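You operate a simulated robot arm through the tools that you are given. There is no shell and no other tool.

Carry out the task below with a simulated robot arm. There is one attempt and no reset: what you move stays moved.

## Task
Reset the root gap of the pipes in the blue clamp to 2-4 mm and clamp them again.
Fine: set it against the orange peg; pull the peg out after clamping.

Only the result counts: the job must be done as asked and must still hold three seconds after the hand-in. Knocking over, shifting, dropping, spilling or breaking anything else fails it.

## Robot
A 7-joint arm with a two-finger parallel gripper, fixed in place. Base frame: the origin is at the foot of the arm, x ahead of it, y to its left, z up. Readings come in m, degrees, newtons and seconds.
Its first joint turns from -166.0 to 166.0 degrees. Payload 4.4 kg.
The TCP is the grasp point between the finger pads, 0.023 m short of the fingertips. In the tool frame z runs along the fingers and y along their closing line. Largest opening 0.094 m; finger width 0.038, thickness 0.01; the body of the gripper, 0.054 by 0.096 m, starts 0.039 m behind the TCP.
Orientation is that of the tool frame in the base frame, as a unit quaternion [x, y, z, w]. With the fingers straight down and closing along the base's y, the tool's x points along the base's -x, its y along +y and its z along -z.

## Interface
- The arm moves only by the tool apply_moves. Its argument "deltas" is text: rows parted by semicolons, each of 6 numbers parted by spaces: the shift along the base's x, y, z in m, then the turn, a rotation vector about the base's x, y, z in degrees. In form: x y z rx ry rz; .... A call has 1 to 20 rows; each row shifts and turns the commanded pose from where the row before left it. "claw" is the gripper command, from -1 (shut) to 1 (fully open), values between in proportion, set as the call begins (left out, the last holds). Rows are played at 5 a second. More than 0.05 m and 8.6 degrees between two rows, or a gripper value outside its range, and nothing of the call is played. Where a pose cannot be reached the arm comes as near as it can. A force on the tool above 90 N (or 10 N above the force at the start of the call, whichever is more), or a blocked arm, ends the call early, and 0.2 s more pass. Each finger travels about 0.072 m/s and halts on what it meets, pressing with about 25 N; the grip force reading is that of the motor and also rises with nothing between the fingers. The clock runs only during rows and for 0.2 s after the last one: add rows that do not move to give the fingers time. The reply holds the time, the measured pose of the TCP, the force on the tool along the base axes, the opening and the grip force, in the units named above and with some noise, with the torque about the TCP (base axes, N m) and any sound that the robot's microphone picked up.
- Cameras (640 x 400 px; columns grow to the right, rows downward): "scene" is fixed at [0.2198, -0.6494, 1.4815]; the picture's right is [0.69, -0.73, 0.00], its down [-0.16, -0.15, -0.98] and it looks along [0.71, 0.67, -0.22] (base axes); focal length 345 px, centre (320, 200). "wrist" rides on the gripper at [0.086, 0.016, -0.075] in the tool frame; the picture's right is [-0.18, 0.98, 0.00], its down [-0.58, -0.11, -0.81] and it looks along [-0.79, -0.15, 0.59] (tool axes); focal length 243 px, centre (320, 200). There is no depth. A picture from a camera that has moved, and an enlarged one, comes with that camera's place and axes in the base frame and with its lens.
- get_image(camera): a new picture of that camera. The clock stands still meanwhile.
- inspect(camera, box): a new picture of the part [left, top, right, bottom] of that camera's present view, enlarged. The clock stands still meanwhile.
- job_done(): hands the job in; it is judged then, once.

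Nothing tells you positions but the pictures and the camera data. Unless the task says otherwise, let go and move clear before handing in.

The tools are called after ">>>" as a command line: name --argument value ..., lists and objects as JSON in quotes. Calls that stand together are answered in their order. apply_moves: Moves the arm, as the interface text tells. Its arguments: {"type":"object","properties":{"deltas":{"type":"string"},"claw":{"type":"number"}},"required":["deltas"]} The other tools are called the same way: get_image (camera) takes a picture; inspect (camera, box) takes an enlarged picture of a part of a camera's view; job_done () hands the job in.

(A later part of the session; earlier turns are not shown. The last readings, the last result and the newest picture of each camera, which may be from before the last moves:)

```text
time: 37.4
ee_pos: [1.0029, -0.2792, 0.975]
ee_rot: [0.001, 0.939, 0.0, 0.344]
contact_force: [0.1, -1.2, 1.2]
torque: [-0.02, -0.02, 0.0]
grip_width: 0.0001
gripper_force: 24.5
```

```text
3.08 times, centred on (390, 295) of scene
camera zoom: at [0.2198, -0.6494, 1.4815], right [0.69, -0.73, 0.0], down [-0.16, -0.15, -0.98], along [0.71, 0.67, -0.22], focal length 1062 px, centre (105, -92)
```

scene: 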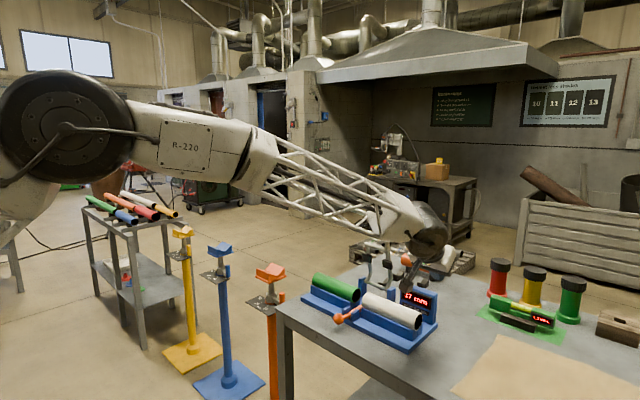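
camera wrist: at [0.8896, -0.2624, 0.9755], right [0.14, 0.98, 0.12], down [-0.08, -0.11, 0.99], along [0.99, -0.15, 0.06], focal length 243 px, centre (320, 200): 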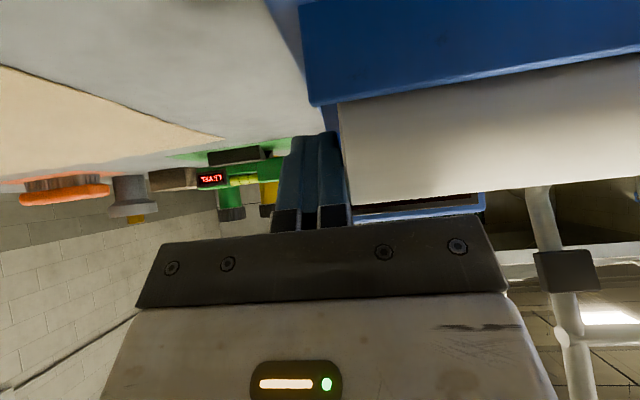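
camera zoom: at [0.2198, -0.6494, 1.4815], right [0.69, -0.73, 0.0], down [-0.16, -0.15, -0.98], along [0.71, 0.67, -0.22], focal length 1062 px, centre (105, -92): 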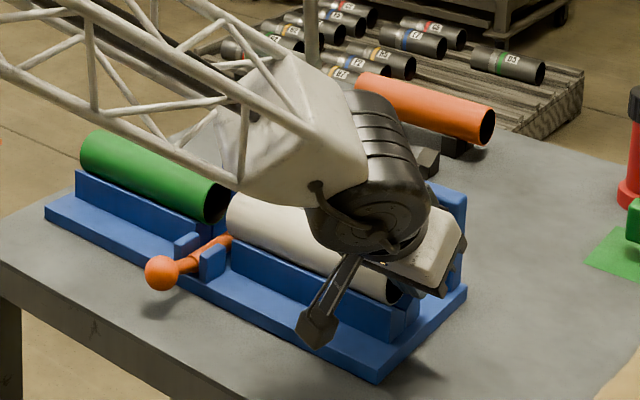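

The pipe slides with almost no force. I'll continue pushing in +y.

>>> apply_moves --deltas "0 0.002 0 0 0 0; 0 0.002 0 0 0 0; 0 0.002 0 0 0 0; 0 0.002 0 0 0 0; 0 0.001 0 0 0 0; 0 0 0 0 0 0" --claw -1

>>> inspect --camera "scene" --box '[320, 250, 440, 340]'

```text
time: 38.8
ee_pos: [1.0033, -0.269, 0.9751]
ee_rot: [0.001, 0.939, 0.0, 0.344]
contact_force: [-1.0, -6.5, 2.5]
torque: [0.03, 0.01, 0.06]
grip_width: 0.0001
gripper_force: 25.6
```

```text
4.44 times, centred on (380, 295) of scene
camera zoom: at [0.2198, -0.6494, 1.4815], right [0.69, -0.73, 0.0], down [-0.16, -0.15, -0.98], along [0.71, 0.67, -0.22], focal length 1534 px, centre (53, -222)
```

zoom: 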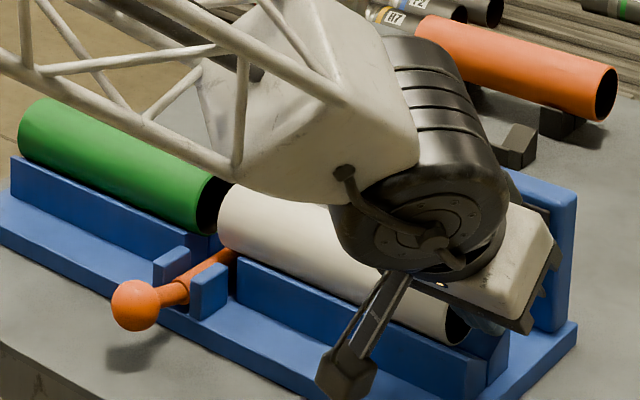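

About 15 mm pushed so far, force -6.5 N. Continuing with 1 mm steps and watching for contact with the pin.

>>> apply_moves --deltas "0 0.001 0 0 0 0; 0 0.001 0 0 0 0; 0 0 0 0 0 0" --claw -1

>>> inspect --camera "scene" --box '[330, 270, 390, 320]'

```text
time: 39.6
ee_pos: [1.0041, -0.2686, 0.9753]
ee_rot: [0.001, 0.939, 0.0, 0.344]
contact_force: [-2.4, -34.7, 3.6]
torque: [0.05, 0.07, 0.3]
grip_width: 0.0
gripper_force: 24.9
```

```text
8.00 times, centred on (360, 295) of scene
camera zoom: at [0.2198, -0.6494, 1.4815], right [0.69, -0.73, 0.0], down [-0.16, -0.15, -0.98], along [0.71, 0.67, -0.22], focal length 2761 px, centre (0, -560)
```

zoom: 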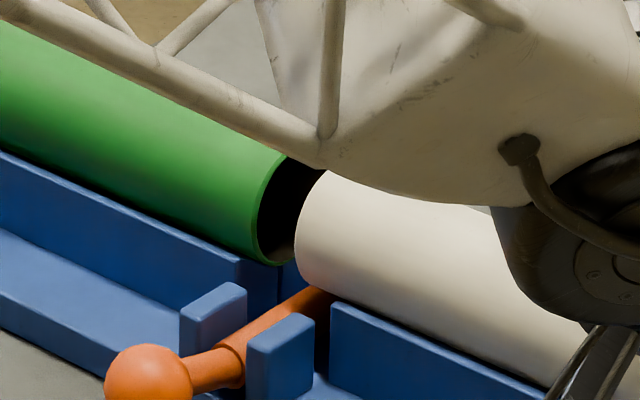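

Force has risen to -35 N: the white pipe is against the pin. I'll back off in -y, lift clear and read the display.

>>> apply_moves --deltas "0 -0.004 0 0 0 0; 0 -0.015 0 0 0 0; 0 -0.025 0.01 0 0 0; 0 0 0.04 0 0 0; 0 0 0.04 0 0 0; 0 0 0.04 0 0 0; -0.03 0 0.03 0 5 0; -0.03 0 0 0 5 0; -0.03 0 0 0 5 0; 0 0 0 0 0 0" --claw -1

>>> inspect --camera "scene" --box '[300, 230, 460, 350]'

>>> get_image --camera "wrist"

```text
time: 41.8
ee_pos: [0.9131, -0.3133, 1.133]
ee_rot: [0.001, 0.976, 0.0, 0.217]
contact_force: [0.4, -0.3, 0.9]
torque: [-0.04, 0.02, 0.01]
grip_width: 0.0001
gripper_force: 24.9
```

```text
3.33 times, centred on (380, 290) of scene
camera zoom: at [0.2198, -0.6494, 1.4815], right [0.69, -0.73, 0.0], down [-0.16, -0.15, -0.98], along [0.71, 0.67, -0.22], focal length 1150 px, centre (120, -100)
```

zoom: 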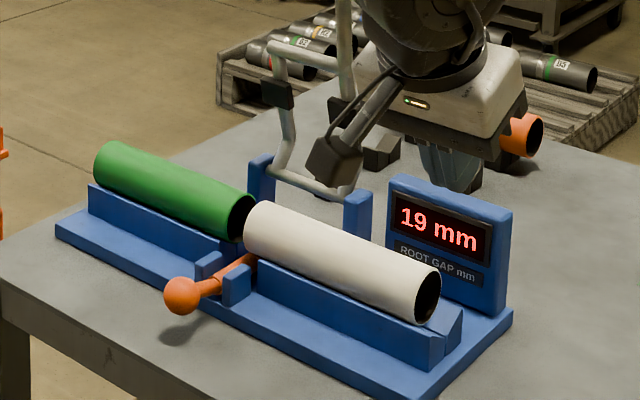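

```text
taken
camera wrist: at [0.8024, -0.2963, 1.1649], right [0.17, 0.98, 0.08], down [0.18, -0.11, 0.98], along [0.97, -0.15, -0.2], focal length 243 px, centre (320, 200)
```

wrist: 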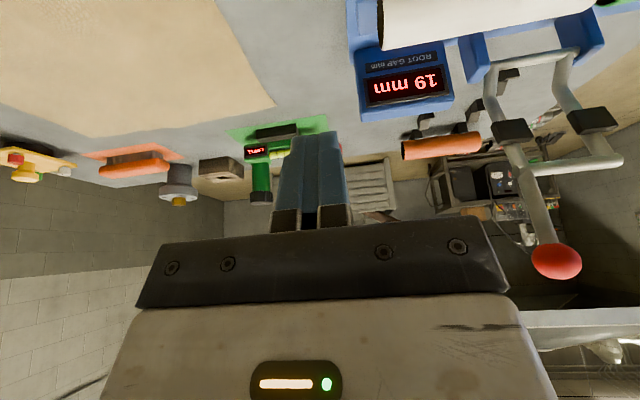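

The display now reads 19 mm: white pipe sits against the pin, so green needs about 16 mm. I'll travel over to beyond the green pipe's outer end, staying in front of the open bail.

>>> apply_moves --deltas "0 0.04 0 0 0 0; 0 0.04 0 0 0 0; 0 0.04 0 0 0 0; 0 0.04 0 0 0 0; 0 0.04 0 0 0 0; 0 0.04 0 0 0 0; 0 0.04 0 0 0 0; 0 0.04 0 0 0 0; 0 0.04 0 0 0 0; 0.03 0.035 0 0 -5 0; 0.03 0.035 0 0 -5 0; 0.03 0.035 0 0 -5 0; 0 0 0 0 0 0" --claw -1

>>> get_image --camera "wrist"

>>> get_image --camera "scene"

```text
time: 44.6
ee_pos: [1.0036, 0.1547, 1.1329]
ee_rot: [0.0, 0.939, 0.0, 0.344]
contact_force: [-0.4, 0.8, -0.4]
torque: [0.03, 0.01, -0.04]
grip_width: 0.0001
gripper_force: 25.0
```

```text
taken
camera wrist: at [0.8901, 0.1722, 1.1341], right [0.14, 0.98, 0.12], down [-0.08, -0.11, 0.99], along [0.99, -0.15, 0.06], focal length 243 px, centre (320, 200)
```

wrist: 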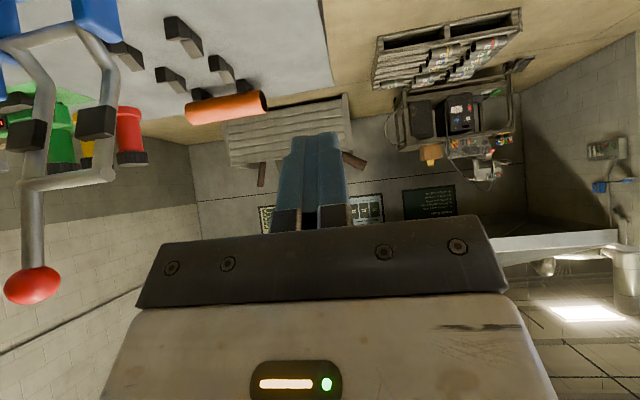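

```text
taken
```

scene: 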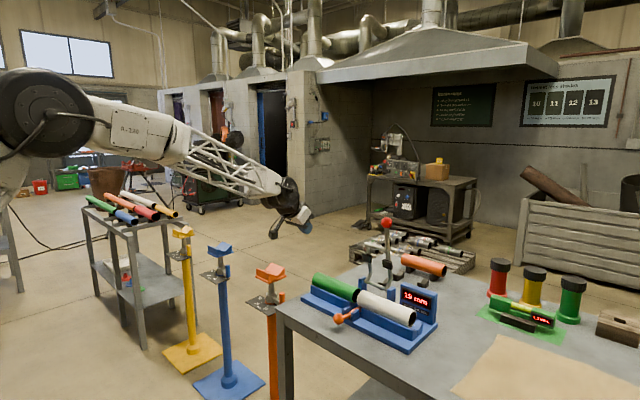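

Clear space here. I'll descend to z≈0.975 beyond the green pipe's end.

>>> apply_moves --deltas "0 0 -0.03 0 0 0; 0 0 -0.03 0 0 0; 0 0 -0.03 0 0 0; 0 0 -0.03 0 0 0; 0 0 -0.025 0 0 0; 0 0 -0.013 0 0 0; 0 0 0 0 0 0" --claw -1

>>> get_image --camera "wrist"

>>> inspect --camera "scene" --box '[260, 230, 440, 350]'

```text
time: 46.2
ee_pos: [1.0049, 0.1553, 0.9752]
ee_rot: [0.0, 0.939, 0.0, 0.343]
contact_force: [0.4, -0.2, 0.4]
torque: [-0.03, -0.04, 0.02]
grip_width: 0.0
gripper_force: 24.9
```

```text
taken
camera wrist: at [0.8905, 0.1712, 0.9778], right [0.14, 0.98, 0.12], down [-0.08, -0.11, 0.99], along [0.99, -0.15, 0.06], focal length 243 px, centre (320, 200)
```

wrist: 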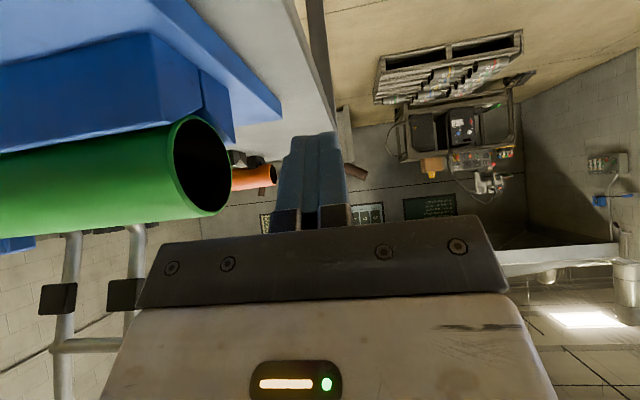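

```text
3.33 times, centred on (350, 290) of scene
camera zoom: at [0.2198, -0.6494, 1.4815], right [0.69, -0.73, 0.0], down [-0.16, -0.15, -0.98], along [0.71, 0.67, -0.22], focal length 1150 px, centre (220, -100)
```

zoom: 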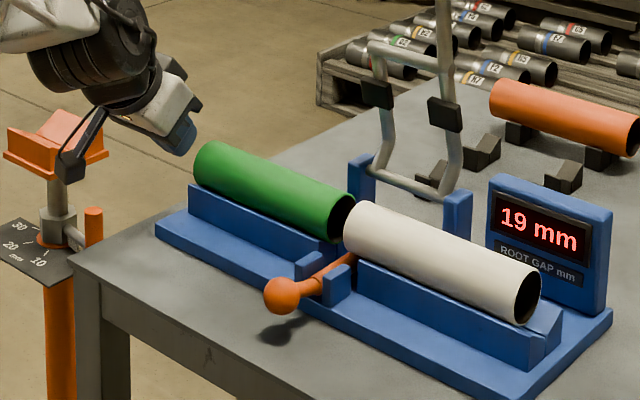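

Green end is at about (1.007, 0.095, 0.961). I'll move in -y to near contact, then push gently.

>>> apply_moves --deltas "0 -0.015 0 0 0 0; 0 -0.015 0 0 0 0; 0 -0.012 0 0 0 0; 0 0 0 0 0 0" --claw -1

>>> apply_moves --deltas "0 -0.002 0 0 0 0; 0 -0.002 0 0 0 0; 0 -0.002 0 0 0 0; 0 -0.002 0 0 0 0; 0 -0.002 0 0 0 0; 0 -0.002 0 0 0 0; 0 0 0 0 0 0" --claw -1

>>> inspect --camera "scene" --box '[260, 230, 440, 350]'

```text
time: 47.2
ee_pos: [1.0052, 0.1117, 0.9766]
ee_rot: [0.001, 0.939, 0.0, 0.343]
contact_force: [1.1, 1.7, 1.4]
torque: [0.0, -0.01, -0.02]
grip_width: 0.0
gripper_force: 24.8
```

```text
time: 48.8
ee_pos: [1.0031, 0.0999, 0.9753]
ee_rot: [0.0, 0.939, 0.0, 0.343]
contact_force: [-0.3, 0.7, 0.2]
torque: [0.02, -0.02, 0.01]
grip_width: 0.0
gripper_force: 24.6
```

```text
3.33 times, centred on (350, 290) of scene
camera zoom: at [0.2198, -0.6494, 1.4815], right [0.69, -0.73, 0.0], down [-0.16, -0.15, -0.98], along [0.71, 0.67, -0.22], focal length 1150 px, centre (220, -100)
```

zoom: 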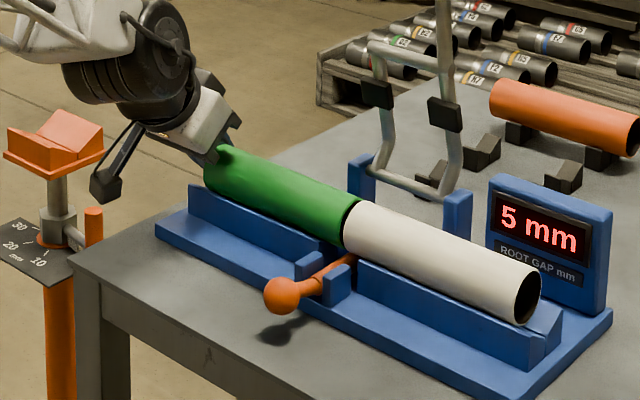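

Display reads 5 mm already. I'll push the last ~2 mm in 1 mm steps.

>>> apply_moves --deltas "0 -0.001 0 0 0 0; 0 -0.001 0 0 0 0; 0 0 0 0 0 0" --claw -1

>>> inspect --camera "scene" --box '[320, 260, 440, 340]'

```text
time: 49.6
ee_pos: [1.0032, 0.0992, 0.9758]
ee_rot: [0.0, 0.939, 0.0, 0.344]
contact_force: [-1.6, 18.8, 1.5]
torque: [-0.04, 0.05, -0.26]
grip_width: 0.0
gripper_force: 24.7
```

```text
5.00 times, centred on (380, 300) of scene
camera zoom: at [0.2198, -0.6494, 1.4815], right [0.69, -0.73, 0.0], down [-0.16, -0.15, -0.98], along [0.71, 0.67, -0.22], focal length 1726 px, centre (20, -300)
```

zoom: 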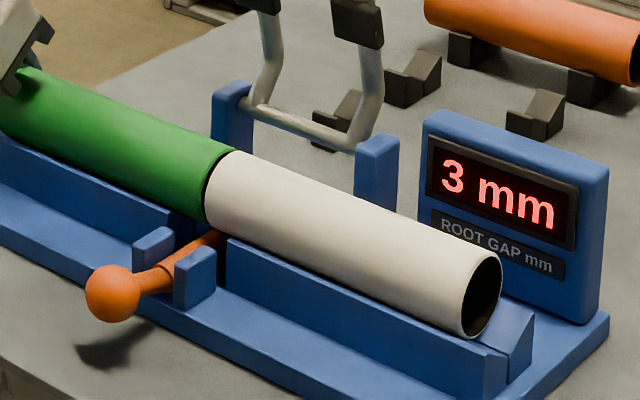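

Display reads 3 mm with ~19 N against the pin – both pipes are seated. I'll back off in +y carefully, rise, and check the reading.

>>> apply_moves --deltas "0 0.002 0 0 0 0; 0 0.004 0 0 0 0; 0 0.016 0 0 0 0; 0 0.025 0.01 0 0 0; -0.005 0 0.042 0 0 0; -0.005 0 0.042 0 0 0; -0.005 0 0.042 0 0 0; -0.005 0 0.042 0 0 0; -0.005 0 0.042 0 0 0; -0.005 0 0.042 0 0 0; 0 0 0 0 0 0" --claw -1

>>> inspect --camera "scene" --box '[320, 260, 440, 340]'

```text
time: 52.0
ee_pos: [0.9713, 0.1444, 1.2366]
ee_rot: [0.0, 0.939, 0.0, 0.343]
contact_force: [0.2, -0.8, 0.0]
torque: [0.02, 0.0, -0.02]
grip_width: 0.0
gripper_force: 24.9
```

```text
5.00 times, centred on (380, 300) of scene
camera zoom: at [0.2198, -0.6494, 1.4815], right [0.69, -0.73, 0.0], down [-0.16, -0.15, -0.98], along [0.71, 0.67, -0.22], focal length 1726 px, centre (20, -300)
```

zoom: 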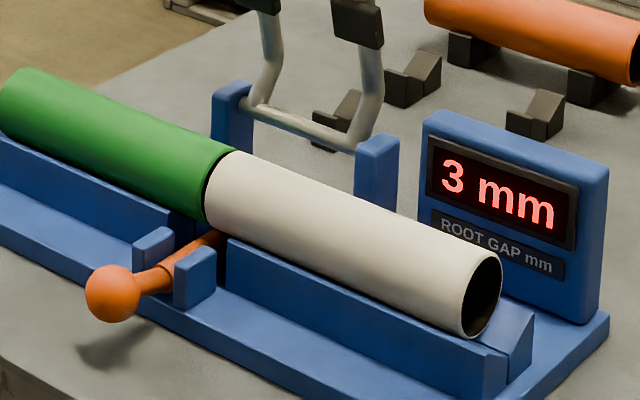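

Gap holds at 3 mm. Now I'll move to the standby pose in front of the red ball with the fingers open.

>>> apply_moves --deltas "0.006 -0.0383 0.0015 0 -2.43 0; 0.006 -0.0383 0.0015 0 -2.43 0; 0.006 -0.0383 0.0015 0 -2.43 0; 0.006 -0.0383 0.0015 0 -2.43 0; 0.006 -0.0383 0.0015 0 -2.43 0; 0.006 -0.0383 0.0015 0 -2.43 0; 0.006 -0.0383 0.0015 0 -2.43 0; 0 0 0 0 0 0" --claw 0.5

>>> get_image --camera "wrist"

```text
time: 53.8
ee_pos: [1.0159, -0.1224, 1.2481]
ee_rot: [0.0, 0.877, 0.0, 0.48]
contact_force: [0.2, 0.1, -0.4]
torque: [0.02, -0.03, 0.0]
grip_width: 0.0706
gripper_force: 0.0
```

```text
taken
camera wrist: at [0.906, -0.1061, 1.2164], right [0.1, 0.98, 0.15], down [-0.36, -0.11, 0.93], along [0.93, -0.15, 0.35], focal length 243 px, centre (320, 200)
```

wrist: 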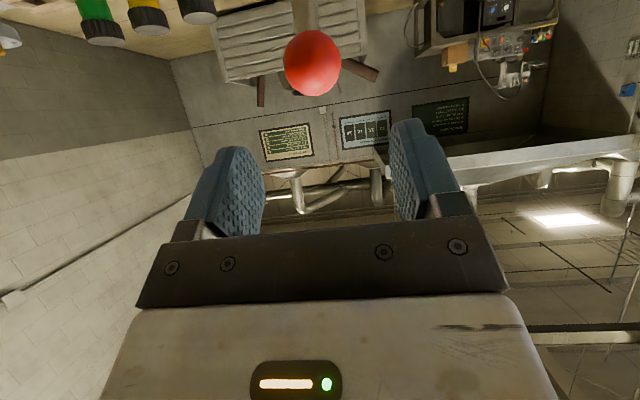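

I'll take a scene close-up to triangulate the red ball's present position.

>>> inspect --camera "scene" --box '[340, 200, 440, 280]'

>>> inspect --camera "wrist" --box '[260, 20, 380, 110]'

```text
5.00 times, centred on (390, 240) of scene
camera zoom: at [0.2198, -0.6494, 1.4815], right [0.69, -0.73, 0.0], down [-0.16, -0.15, -0.98], along [0.71, 0.67, -0.22], focal length 1726 px, centre (-30, 0)
```

zoom: 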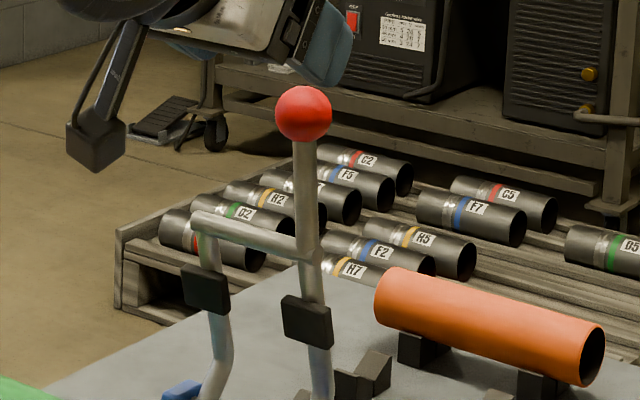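

```text
4.44 times, centred on (320, 65) of wrist
camera zoom: at [0.906, -0.1061, 1.2164], right [0.1, 0.98, 0.15], down [-0.36, -0.11, 0.93], along [0.93, -0.15, 0.35], focal length 1078 px, centre (320, 800)
```

zoom: 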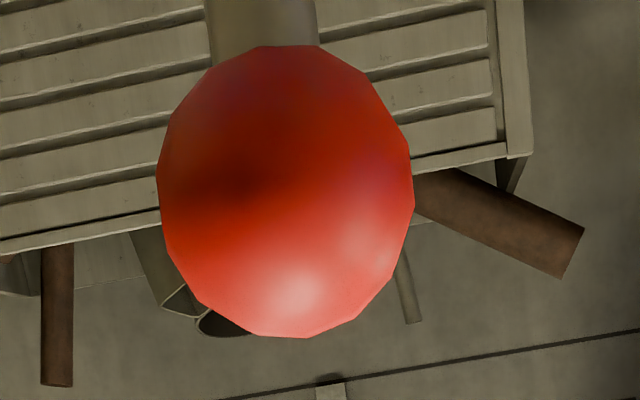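

The ball is at about (1.064, -0.123, 1.192). I'll align below along the tool's axis and advance over it with fingers open.

>>> apply_moves --deltas "-0.0115 0 -0.0179 0 0 0; 0.0198 -0.0003 -0.0127 0 0 0; 0.0198 -0.0003 -0.0127 0 0 0; 0.0199 0 -0.0126 0 0 0; 0 0 0 0 0 0" --claw 0.5

>>> get_image --camera "wrist"

>>> inspect --camera "scene" --box '[300, 190, 460, 310]'

```text
time: 55.0
ee_pos: [1.0627, -0.1234, 1.1919]
ee_rot: [0.0, 0.878, 0.0, 0.479]
contact_force: [-0.2, -1.0, -0.2]
torque: [0.01, -0.02, -0.01]
grip_width: 0.0706
gripper_force: 0.1
```

```text
taken
camera wrist: at [0.9528, -0.1075, 1.1595], right [0.1, 0.98, 0.16], down [-0.36, -0.11, 0.93], along [0.93, -0.15, 0.35], focal length 243 px, centre (320, 200)
```

wrist: 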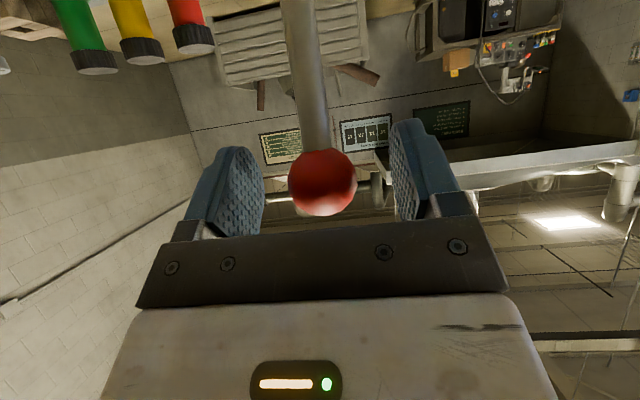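

```text
3.33 times, centred on (380, 250) of scene
camera zoom: at [0.2198, -0.6494, 1.4815], right [0.69, -0.73, 0.0], down [-0.16, -0.15, -0.98], along [0.71, 0.67, -0.22], focal length 1150 px, centre (120, 33)
```

zoom: 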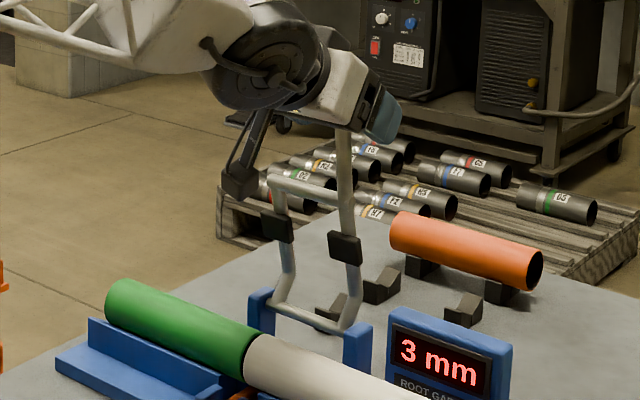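

The ball sits at the grasp point. Closing on it.

>>> apply_moves --deltas "0 0 0 0 0 0; 0 0 0 0 0 0; 0 0 0 0 0 0; 0 0 0 0 0 0" --claw -1

```text
time: 56.0
ee_pos: [1.0629, -0.1233, 1.1921]
ee_rot: [0.0, 0.878, 0.0, 0.479]
contact_force: [1.5, 15.3, 0.3]
torque: [-0.01, -0.15, 0.04]
grip_width: 0.0335
gripper_force: 44.9
```

Gripped. I'll now swing the bail down along the arc in segments, checking forces, starting with 95°→110°.

>>> apply_moves --deltas "-0.0096 0.0004 -0.0013 0 0 0; -0.0096 0.0004 -0.0013 0 0 0; -0.0094 0 -0.002 0 0 0; -0.0094 0 -0.0021 0 0 0; -0.0093 0 -0.0029 0 0 0; -0.0092 0 -0.003 0 0 0; 0 0 0 0 0 0" --claw -1

>>> inspect --camera "scene" --box '[300, 190, 460, 310]'

```text
time: 57.6
ee_pos: [1.0071, -0.123, 1.1795]
ee_rot: [0.0, 0.878, 0.001, 0.479]
contact_force: [4.6, -1.9, 0.0]
torque: [0.04, -1.1, -0.09]
grip_width: 0.0335
gripper_force: 44.8
```

```text
3.33 times, centred on (380, 250) of scene
camera zoom: at [0.2198, -0.6494, 1.4815], right [0.69, -0.73, 0.0], down [-0.16, -0.15, -0.98], along [0.71, 0.67, -0.22], focal length 1150 px, centre (120, 33)
```

zoom: 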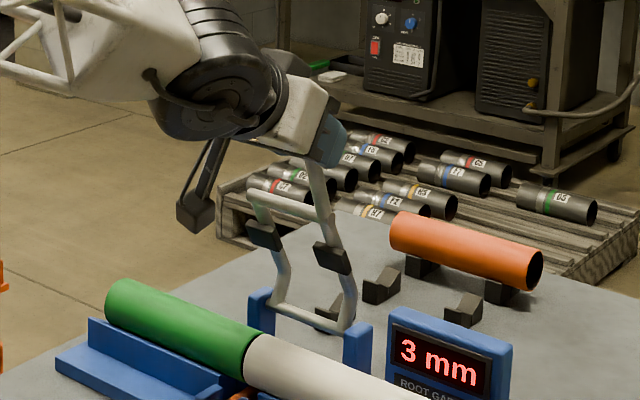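

The bail follows smoothly with low force. Continuing from 110° to about 135°.

>>> apply_moves --deltas "-0.0089 0 -0.0037 0 2 0; -0.0089 0 -0.0037 0 2 0; -0.0086 0 -0.0044 0 2 0; -0.0086 0 -0.0045 0 2 0; -0.0081 0 -0.0052 0 2 0; -0.0081 0 -0.0052 0 2 0; 0 0 0 0 0 0" --claw -1

>>> apply_moves --deltas "-0.0077 0 -0.0058 0 2 0; -0.0077 0 -0.0059 0 2 0; -0.0071 0 -0.0065 0 2 0; -0.0071 0 -0.0066 0 2 0; 0 0 0 0 0 0" --claw -1

>>> inspect --camera "scene" --box '[280, 220, 440, 340]'

```text
time: 59.2
ee_pos: [0.9549, -0.1231, 1.1541]
ee_rot: [-0.001, 0.923, 0.001, 0.385]
contact_force: [-0.6, 0.5, 8.8]
torque: [-0.04, -0.94, -0.01]
grip_width: 0.0332
gripper_force: 44.9
```

```text
time: 60.4
ee_pos: [0.9266, -0.1225, 1.129]
ee_rot: [0.0, 0.948, 0.001, 0.319]
contact_force: [1.1, -2.8, 4.9]
torque: [0.02, -1.04, -0.14]
grip_width: 0.0331
gripper_force: 44.6
```

```text
3.33 times, centred on (360, 280) of scene
camera zoom: at [0.2198, -0.6494, 1.4815], right [0.69, -0.73, 0.0], down [-0.16, -0.15, -0.98], along [0.71, 0.67, -0.22], focal length 1150 px, centre (187, -67)
```

zoom: 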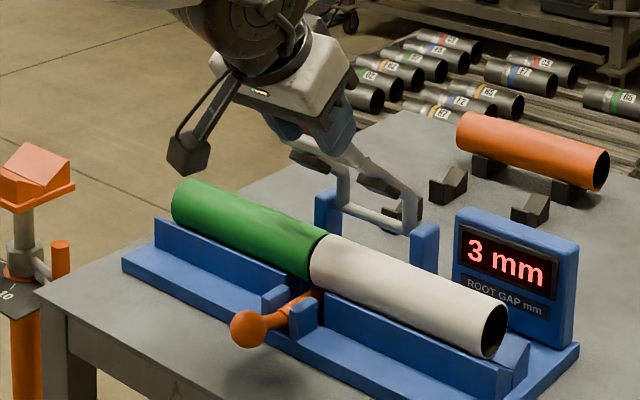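

Still 3 mm and low forces. Continuing 135°→155°.

>>> apply_moves --deltas "-0.0066 0 -0.0071 0 2 0; -0.0065 0 -0.0071 0 2 0; -0.0059 0 -0.0077 0 2 0; -0.0058 0 -0.0077 0 2 0; -0.0052 0 -0.0081 0 2 0; -0.0052 0 -0.0081 0 2 0; -0.0045 0 -0.0086 0 2 0; -0.0044 0 -0.0086 0 2 0; 0 0 0 0 0 0" --claw -1

>>> inspect --camera "scene" --box '[280, 220, 440, 340]'

```text
time: 62.4
ee_pos: [0.8821, -0.1234, 1.0648]
ee_rot: [-0.001, 0.983, 0.0, 0.184]
contact_force: [-11.3, 3.0, 8.3]
torque: [-0.04, -0.93, -0.05]
grip_width: 0.0333
gripper_force: 45.3
```

```text
3.33 times, centred on (360, 280) of scene
camera zoom: at [0.2198, -0.6494, 1.4815], right [0.69, -0.73, 0.0], down [-0.16, -0.15, -0.98], along [0.71, 0.67, -0.22], focal length 1150 px, centre (187, -67)
```

zoom: 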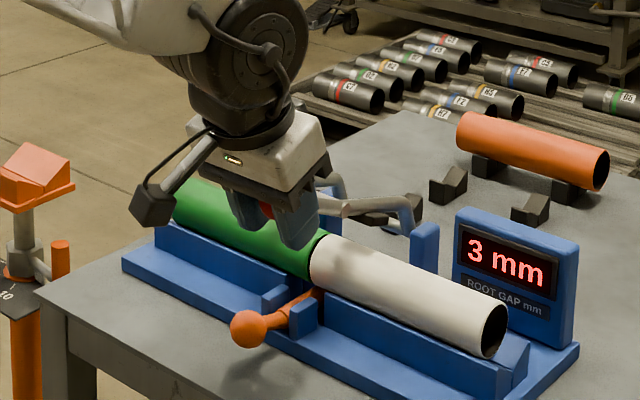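

Bail is almost down. I'll take the last 15° slowly: first to about 165°.

>>> apply_moves --deltas "-0.0038 0 -0.0089 0 0 0; -0.0037 0 -0.0089 0 0 0; -0.003 0 -0.0092 0 0 0; -0.003 0 -0.0092 0 0 0; 0 0 0 0 0 0" --claw -1

>>> inspect --camera "scene" --box '[280, 220, 440, 340]'

```text
time: 63.6
ee_pos: [0.8689, -0.1222, 1.0284]
ee_rot: [0.0, 0.983, 0.0, 0.184]
contact_force: [-6.3, 0.2, 3.1]
torque: [-0.06, -0.73, 0.06]
grip_width: 0.0329
gripper_force: 44.8
```

```text
3.33 times, centred on (360, 280) of scene
camera zoom: at [0.2198, -0.6494, 1.4815], right [0.69, -0.73, 0.0], down [-0.16, -0.15, -0.98], along [0.71, 0.67, -0.22], focal length 1150 px, centre (187, -67)
```

zoom: 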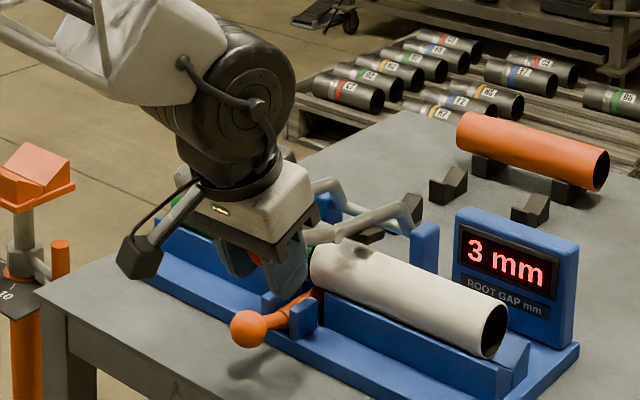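

Nearly closed, reading 3 mm. I'll press down through the last ~17 mm in small steps until the pads load the pipes.

>>> apply_moves --deltas "-0.0012 0 -0.0055 0 0 0; -0.0011 0 -0.0055 0 0 0; -0.0008 0 -0.004 0 0 0; 0 0 0 0 0 0" --claw -1

>>> inspect --camera "scene" --box '[280, 220, 440, 340]'

```text
time: 64.6
ee_pos: [0.8649, -0.1233, 1.0137]
ee_rot: [-0.001, 0.983, 0.0, 0.184]
contact_force: [-22.3, -2.8, 6.4]
torque: [0.05, -1.0, -0.03]
grip_width: 0.0335
gripper_force: 45.2
```

```text
3.33 times, centred on (360, 280) of scene
camera zoom: at [0.2198, -0.6494, 1.4815], right [0.69, -0.73, 0.0], down [-0.16, -0.15, -0.98], along [0.71, 0.67, -0.22], focal length 1150 px, centre (187, -67)
```

zoom: 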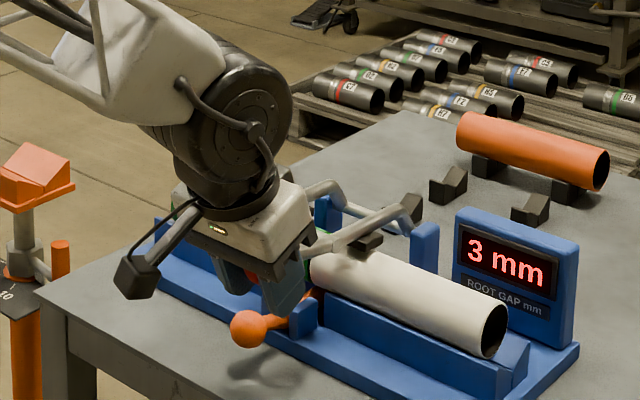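

A little more to go. I'll relieve x by 1 mm and press down further in 1.5 mm steps.

>>> apply_moves --deltas "-0.0012 0 -0.0015 0 0 0; 0 0 -0.0015 0 0 0; 0 0 -0.0015 0 0 0; 0 0 0 0 0 0" --claw -1

```text
time: 65.6
ee_pos: [0.8658, -0.1238, 1.0099]
ee_rot: [0.0, 0.983, 0.0, 0.184]
contact_force: [-11.1, -16.1, 4.1]
torque: [0.14, -1.18, -0.05]
grip_width: 0.0333
gripper_force: 45.3
```

No strong resistance yet; pressing on a few more millimetres.

>>> apply_moves --deltas "0 -0.0005 -0.0015 0 0 0; 0 0 -0.0015 0 0 0; 0 0 0 0 0 0" --claw -1

>>> inspect --camera "scene" --box '[320, 260, 420, 330]'

```text
time: 66.4
ee_pos: [0.8643, -0.1235, 1.0067]
ee_rot: [-0.001, 0.983, 0.001, 0.184]
contact_force: [-28.1, -4.8, 6.1]
torque: [0.05, -1.02, -0.05]
grip_width: 0.0334
gripper_force: 45.2
```

```text
5.71 times, centred on (370, 295) of scene
camera zoom: at [0.2198, -0.6494, 1.4815], right [0.69, -0.73, 0.0], down [-0.16, -0.15, -0.98], along [0.71, 0.67, -0.22], focal length 1972 px, centre (34, -343)
```

zoom: 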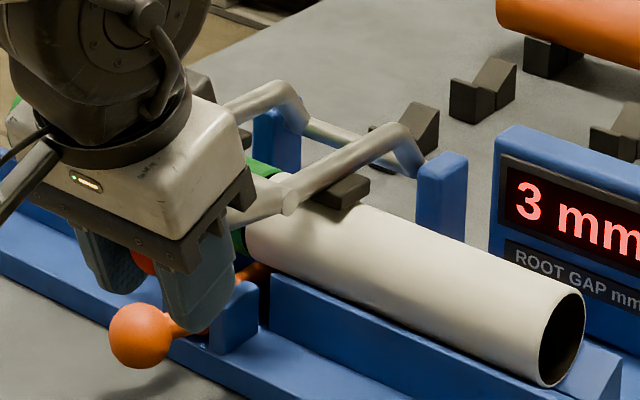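

>>> apply_moves --deltas "-0.001 0 -0.002 0 0 0; -0.0005 0 -0.002 0 0 0; 0 0 0 0 0 0" --claw -1

>>> inspect --camera "scene" --box '[320, 260, 420, 330]'

>>> get_image --camera "wrist"

```text
time: 67.2
ee_pos: [0.8636, -0.1225, 1.0035]
ee_rot: [0.0, 0.983, 0.001, 0.185]
contact_force: [-15.1, 4.1, 7.0]
torque: [-0.05, -1.34, -0.01]
grip_width: 0.0335
gripper_force: 45.1
```

```text
5.71 times, centred on (370, 295) of scene
camera zoom: at [0.2198, -0.6494, 1.4815], right [0.69, -0.73, 0.0], down [-0.16, -0.15, -0.98], along [0.71, 0.67, -0.22], focal length 1972 px, centre (34, -343)
```

zoom: 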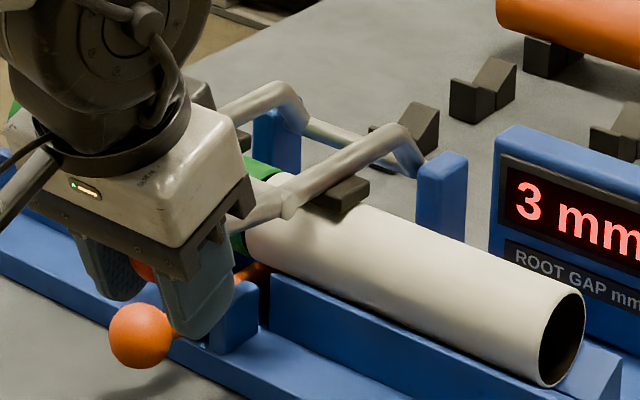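

```text
taken
camera wrist: at [0.7559, -0.1067, 1.0413], right [0.17, 0.98, 0.07], down [0.25, -0.11, 0.96], along [0.95, -0.15, -0.26], focal length 243 px, centre (320, 200)
```

wrist: 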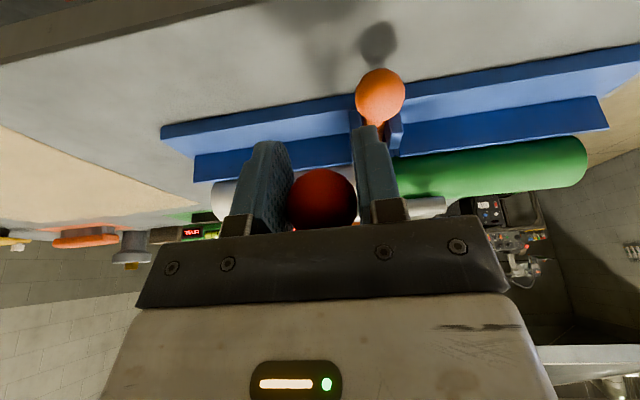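

The pad is back at its original pixel position and the ball has slid a few mm in the grip, so the lever is at its closed position. I'll release, back off, and check it stays.

>>> apply_moves --deltas "0 0 0 0 0 0; 0 0 0 0 0 0; 0 0 0 0 0 0; -0.0072 0 0.0187 0 0 0; -0.0107 0 0.028 0 0 0; -0.0107 0 0.028 0 0 0; 0 0 0.02 0 0 0; 0 0 0 0 0 0" --claw 0.5

>>> inspect --camera "scene" --box '[315, 265, 395, 335]'

>>> inspect --camera "scene" --box '[280, 240, 460, 360]'

```text
time: 69.0
ee_pos: [0.8342, -0.1235, 1.0976]
ee_rot: [0.0, 0.983, 0.0, 0.185]
contact_force: [0.4, 1.1, -0.4]
torque: [-0.01, 0.01, -0.02]
grip_width: 0.0702
gripper_force: 0.0
```

```text
5.71 times, centred on (355, 300) of scene
camera zoom: at [0.2198, -0.6494, 1.4815], right [0.69, -0.73, 0.0], down [-0.16, -0.15, -0.98], along [0.71, 0.67, -0.22], focal length 1972 px, centre (120, -371)
```

zoom: 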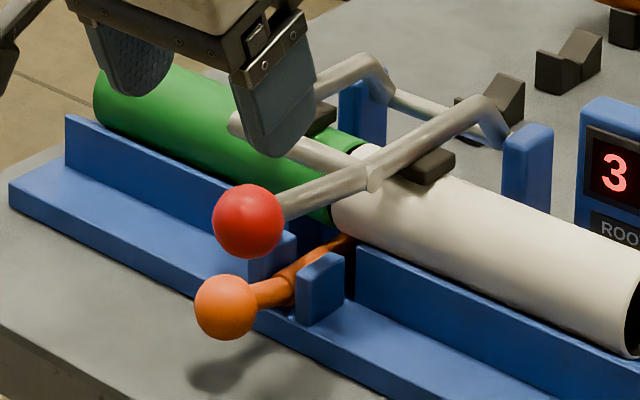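

```text
3.33 times, centred on (370, 300) of scene
camera zoom: at [0.2198, -0.6494, 1.4815], right [0.69, -0.73, 0.0], down [-0.16, -0.15, -0.98], along [0.71, 0.67, -0.22], focal length 1150 px, centre (153, -133)
```

zoom: 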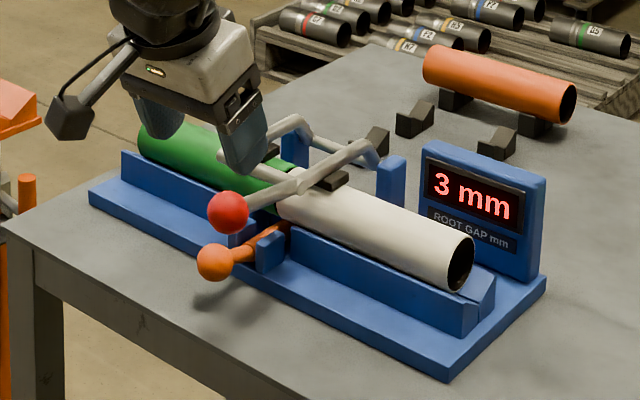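

The red ball and pads are exactly back at their original closed position and the display reads 3 mm. I'll give the lever a light confirming press from above with closed fingers before pulling the peg.

>>> apply_moves --deltas "0.01 0 0.004 0 7.1 0; 0.01 0 0 0 7.1 0; 0.0105 0 0 0 7.1 0; 0 0 0 0 0 0; 0 0 0 0 0 0; 0 0 0 0 0 0" --claw -1

>>> apply_moves --deltas "0 0 -0.02 0 0 0; 0 0 -0.02 0 0 0; 0 0 -0.006 0 0 0; 0 0 0 0 0 0" --claw -1

>>> get_image --camera "wrist"

```text
time: 70.4
ee_pos: [0.8656, -0.1235, 1.1027]
ee_rot: [0.001, 1.0, 0.0, -0.001]
contact_force: [0.4, 0.2, -0.3]
torque: [-0.02, -0.02, 0.02]
grip_width: 0.0001
gripper_force: 25.3
```

```text
time: 71.4
ee_pos: [0.8645, -0.124, 1.0552]
ee_rot: [0.0, 1.0, 0.0, -0.001]
contact_force: [0.2, 0.8, -1.9]
torque: [0.0, 0.02, 0.01]
grip_width: 0.0
gripper_force: 25.1
```

```text
taken
camera wrist: at [0.7783, -0.1075, 1.1298], right [0.18, 0.98, 0.0], down [0.58, -0.11, 0.81], along [0.79, -0.15, -0.59], focal length 243 px, centre (320, 200)
```

wrist: 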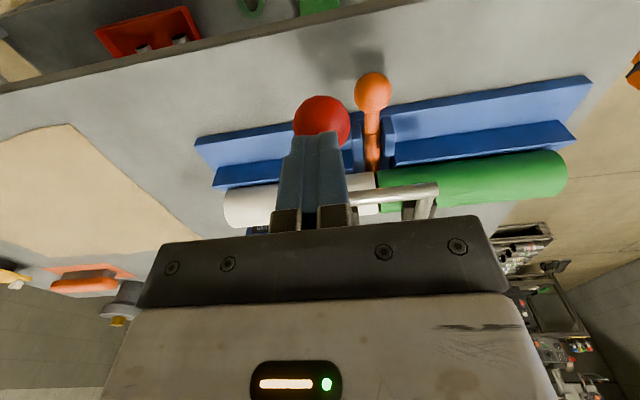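

Fingertips are just above the red ball. Pressing down gently.

>>> apply_moves --deltas "0 0 -0.0015 0 0 0; 0 0 -0.0015 0 0 0; 0 0 -0.0015 0 0 0; 0 0 -0.001 0 0 0; 0 0 0 0 0 0" --claw -1

```text
time: 72.6
ee_pos: [0.8661, -0.1239, 1.0512]
ee_rot: [0.0, 1.0, -0.001, 0.0]
contact_force: [-4.5, 1.6, 22.1]
torque: [0.04, 0.07, -0.08]
grip_width: 0.0002
gripper_force: 25.0
```

>>> apply_moves --deltas "0 0 -0.001 0 0 0; 0 0 -0.0005 0 0 0; 0 0 0 0 0 0" --claw -1

>>> inspect --camera "scene" --box '[280, 240, 460, 360]'

```text
time: 73.4
ee_pos: [0.8646, -0.1228, 1.0514]
ee_rot: [0.0, 1.0, 0.0, 0.0]
contact_force: [-21.4, 2.1, 52.3]
torque: [0.06, 0.47, 0.09]
grip_width: 0.0002
gripper_force: 25.2
```

```text
3.33 times, centred on (370, 300) of scene
camera zoom: at [0.2198, -0.6494, 1.4815], right [0.69, -0.73, 0.0], down [-0.16, -0.15, -0.98], along [0.71, 0.67, -0.22], focal length 1150 px, centre (153, -133)
```

zoom: 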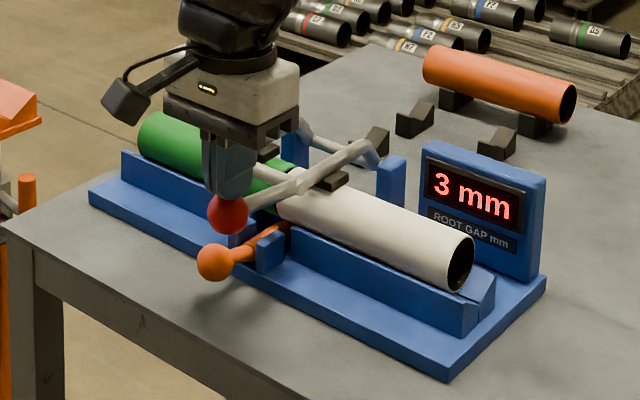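

52 N and no give: the lever is firmly closed. Now I'll lift off, move back and tilt the tool about 70° to come at the orange ball from the front, under the red knob.

>>> apply_moves --deltas "0 0 0.01 0 0 0; 0 0 0.03 0 0 0; -0.02 0 0.03 0 0 0; -0.0183 0.0042 -0.0057 0 -7.8 0; -0.0183 0.0042 -0.0057 0 -7.8 0; -0.0183 0.0042 -0.0057 0 -7.8 0; -0.0183 0.0042 -0.0057 0 -7.8 0; -0.0183 0.0042 -0.0057 0 -7.8 0; -0.0183 0.0042 -0.0057 0 -7.8 0; -0.0183 0.0042 -0.0057 0 -7.8 0; -0.0183 0.0042 -0.0057 0 -7.8 0; -0.0183 0.0042 -0.0057 0 -7.6 0; 0 0 0 0 0 0" --claw -1

>>> get_image --camera "wrist"

>>> get_image --camera "scene"

```text
time: 76.4
ee_pos: [0.6985, -0.0902, 0.958]
ee_rot: [0.007, 0.871, 0.014, 0.491]
contact_force: [0.1, 0.1, -0.1]
torque: [-0.02, 0.03, -0.01]
grip_width: 0.0
gripper_force: 24.8
out of reach, approached as far as the arm can: row 12
stopped in row 13: the arm was blocked; the commanded pose is now the measured one
```

```text
taken
camera wrist: at [0.5902, -0.0724, 0.9233], right [0.09, 0.98, 0.19], down [-0.39, -0.14, 0.91], along [0.92, -0.16, 0.37], focal length 243 px, centre (320, 200)
```

wrist: 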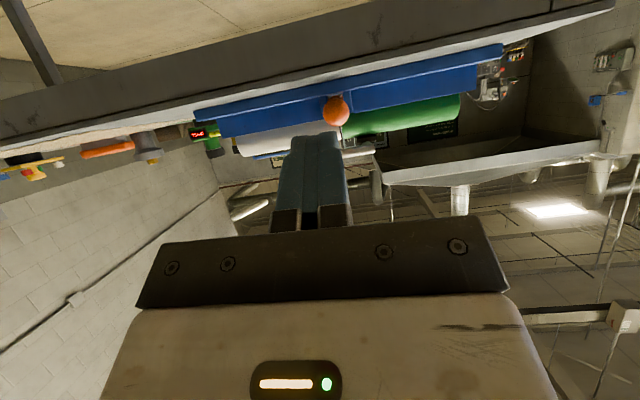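

```text
taken
```

scene: 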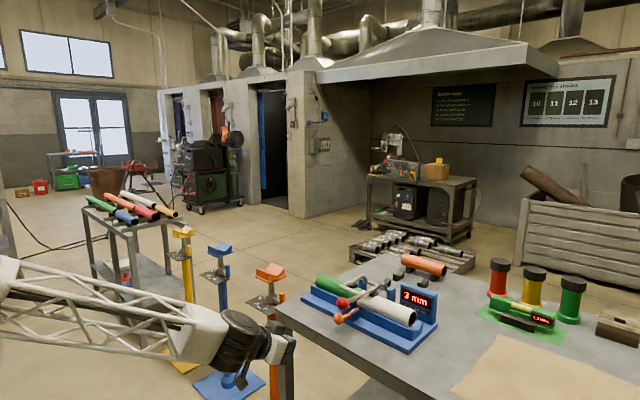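

The arm can't hold a 70° pitch this close in, so I'll instead lean the tool about 35° toward +y, which keeps the hand clear of the red knob. First I'll go back up to a vertical tool.

>>> apply_moves --deltas "0 0.001 0.02 -0.21 7.36 0.105; 0 0.001 0.02 -0.21 7.36 0.105; 0 0.001 0.02 -0.21 7.36 0.105; 0 0.001 0.02 -0.21 7.36 0.105; 0 0.001 0.02 -0.21 7.36 0.105; 0 0.001 0.02 -0.21 7.36 0.105; 0 0.001 0.02 -0.21 7.36 0.105; 0 0.001 0.02 -0.21 7.36 0.105; 0 0 0 0 0 0" --claw -1

>>> get_image --camera "scene"

```text
time: 78.4
ee_pos: [0.6987, -0.0806, 1.1202]
ee_rot: [0.001, 1.0, -0.001, -0.001]
contact_force: [-0.2, 0.7, -0.1]
torque: [0.04, 0.02, 0.0]
grip_width: 0.0002
gripper_force: 24.9
```

```text
taken
```

scene: 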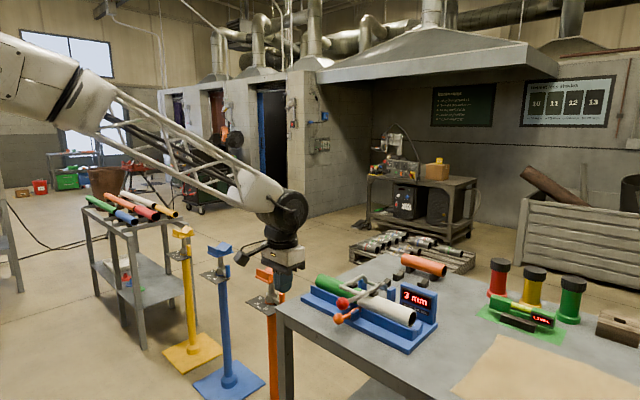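

Vertical again and clear. Now I'll move to a pre-approach at about (0.895, 0.03, 1.10) while leaning the tool 35° toward +y and setting the opening to 42 mm.

>>> apply_moves --deltas "0.0327 0.0184 -0.0029 -5.83 0 0; 0.0327 0.0184 -0.0029 -5.83 0 0; 0.0327 0.0184 -0.0029 -5.83 0 0; 0.0327 0.0184 -0.0029 -5.83 0 0; 0.0327 0.0184 -0.0029 -5.83 0 0; 0.0327 0.0184 -0.0029 -5.85 0 0; 0 0 0 0 0 0" --claw -0.1

>>> get_image --camera "wrist"

>>> inspect --camera "scene" --box '[270, 220, 430, 340]'

```text
time: 80.0
ee_pos: [0.8968, 0.0308, 1.102]
ee_rot: [0.0, 0.954, -0.301, -0.001]
contact_force: [-0.6, -0.3, -0.4]
torque: [0.02, 0.0, 0.0]
grip_width: 0.0423
gripper_force: 0.0
```

```text
taken
camera wrist: at [0.8099, 0.0862, 1.1539], right [0.18, 0.81, -0.56], down [0.58, 0.37, 0.72], along [0.79, -0.46, -0.4], focal length 243 px, centre (320, 200)
```

wrist: 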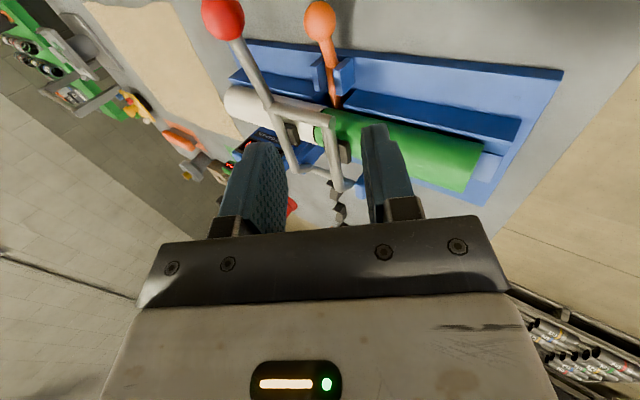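

```text
3.33 times, centred on (350, 280) of scene
camera zoom: at [0.2198, -0.6494, 1.4815], right [0.69, -0.73, 0.0], down [-0.16, -0.15, -0.98], along [0.71, 0.67, -0.22], focal length 1150 px, centre (220, -67)
```

zoom: 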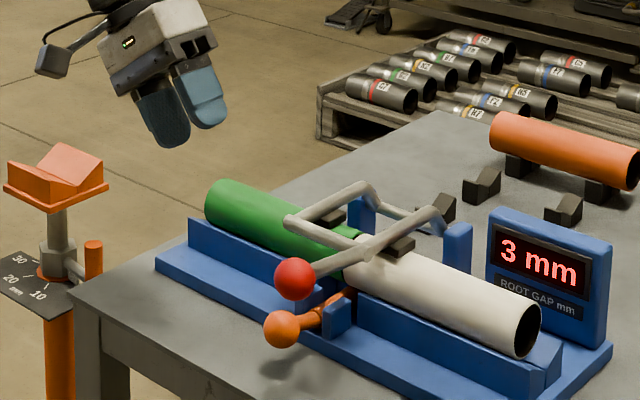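

Ball measured at (0.893, -0.083, 0.939), in line with the tool axis. I'll advance along the tool direction two-thirds of the way and check clearance with the red knob.

>>> apply_moves --deltas "-0.0007 -0.0182 -0.0259 0 0 0; -0.0007 -0.0182 -0.0259 0 0 0; -0.0007 -0.0182 -0.0259 0 0 0; -0.0007 -0.0182 -0.0259 0 0 0; 0 0 0 0 0 0" --claw -0.1

>>> get_image --camera "wrist"

>>> inspect --camera "scene" --box '[300, 240, 420, 330]'

```text
time: 81.2
ee_pos: [0.895, -0.0438, 0.9982]
ee_rot: [0.0, 0.954, -0.3, -0.001]
contact_force: [-0.2, -0.1, 0.5]
torque: [0.03, 0.03, 0.0]
grip_width: 0.042
gripper_force: 0.0
```

```text
taken
camera wrist: at [0.8078, 0.0122, 1.0491], right [0.18, 0.81, -0.56], down [0.58, 0.37, 0.72], along [0.79, -0.46, -0.4], focal length 243 px, centre (320, 200)
```

wrist: 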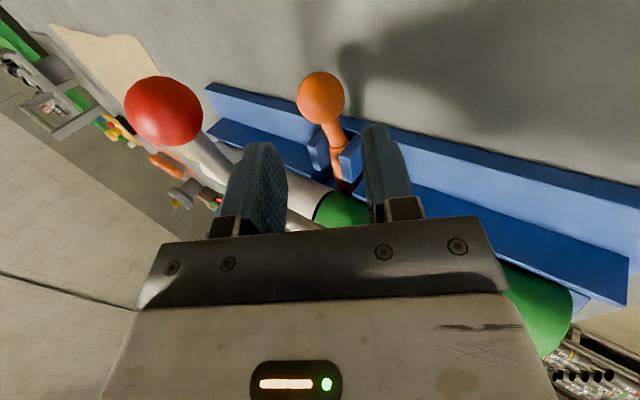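

```text
4.44 times, centred on (360, 285) of scene
camera zoom: at [0.2198, -0.6494, 1.4815], right [0.69, -0.73, 0.0], down [-0.16, -0.15, -0.98], along [0.71, 0.67, -0.22], focal length 1534 px, centre (142, -178)
```

zoom: 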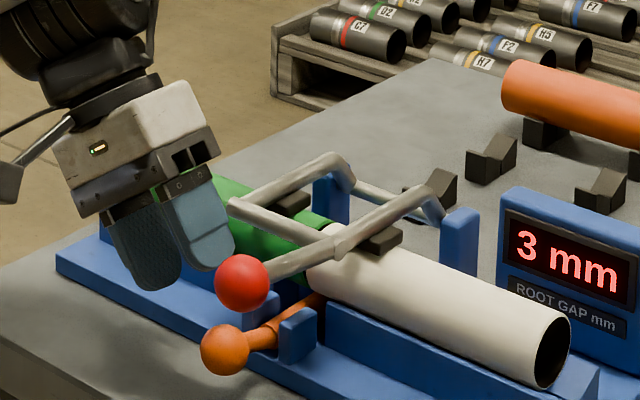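

Clearances look good and the ball is on the tool axis. I'll finish the approach, stopping with the ball about 10 mm from the fingertips.

>>> apply_moves --deltas "-0.0006 -0.011 -0.0162 0 0 0; -0.0006 -0.011 -0.0162 0 0 0; -0.0006 -0.0108 -0.0158 0 0 0; 0 0 0 0 0 0" --claw -0.1

>>> get_image --camera "wrist"

>>> inspect --camera "scene" --box '[300, 240, 420, 330]'

```text
time: 82.2
ee_pos: [0.8913, -0.0763, 0.9497]
ee_rot: [0.0, 0.954, -0.301, -0.001]
contact_force: [-0.6, 0.1, -0.3]
torque: [-0.02, 0.01, 0.02]
grip_width: 0.0422
gripper_force: 0.0
```

```text
taken
camera wrist: at [0.8049, -0.02, 1.0017], right [0.18, 0.81, -0.56], down [0.58, 0.37, 0.72], along [0.79, -0.46, -0.4], focal length 243 px, centre (320, 200)
```

wrist: 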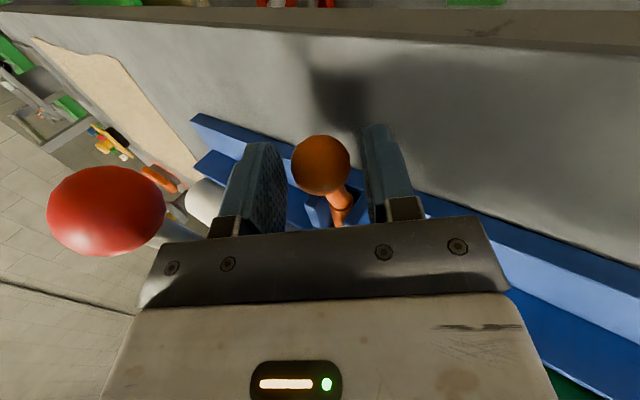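

```text
4.44 times, centred on (360, 285) of scene
camera zoom: at [0.2198, -0.6494, 1.4815], right [0.69, -0.73, 0.0], down [-0.16, -0.15, -0.98], along [0.71, 0.67, -0.22], focal length 1534 px, centre (142, -178)
```

zoom: 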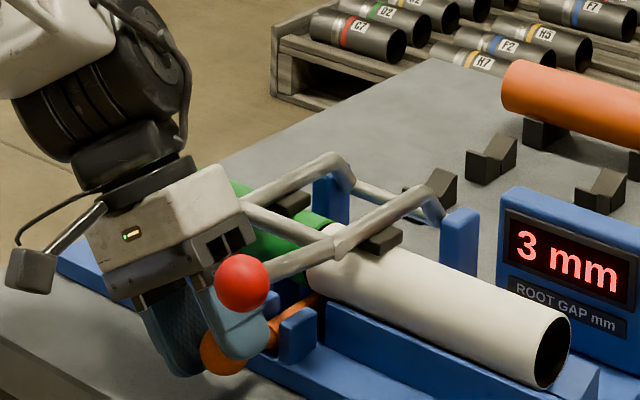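

The orange ball is between the fingers with no contact with the red knob. Closing.

>>> apply_moves --deltas "0 0 0 0 0 0; 0 0 0 0 0 0; 0 0 0 0 0 0" --claw -1

```text
time: 83.0
ee_pos: [0.8921, -0.0765, 0.9503]
ee_rot: [0.0, 0.954, -0.301, 0.0]
contact_force: [-0.2, -12.3, 2.4]
torque: [-0.16, 0.01, -0.06]
grip_width: 0.0306
gripper_force: 45.0
```

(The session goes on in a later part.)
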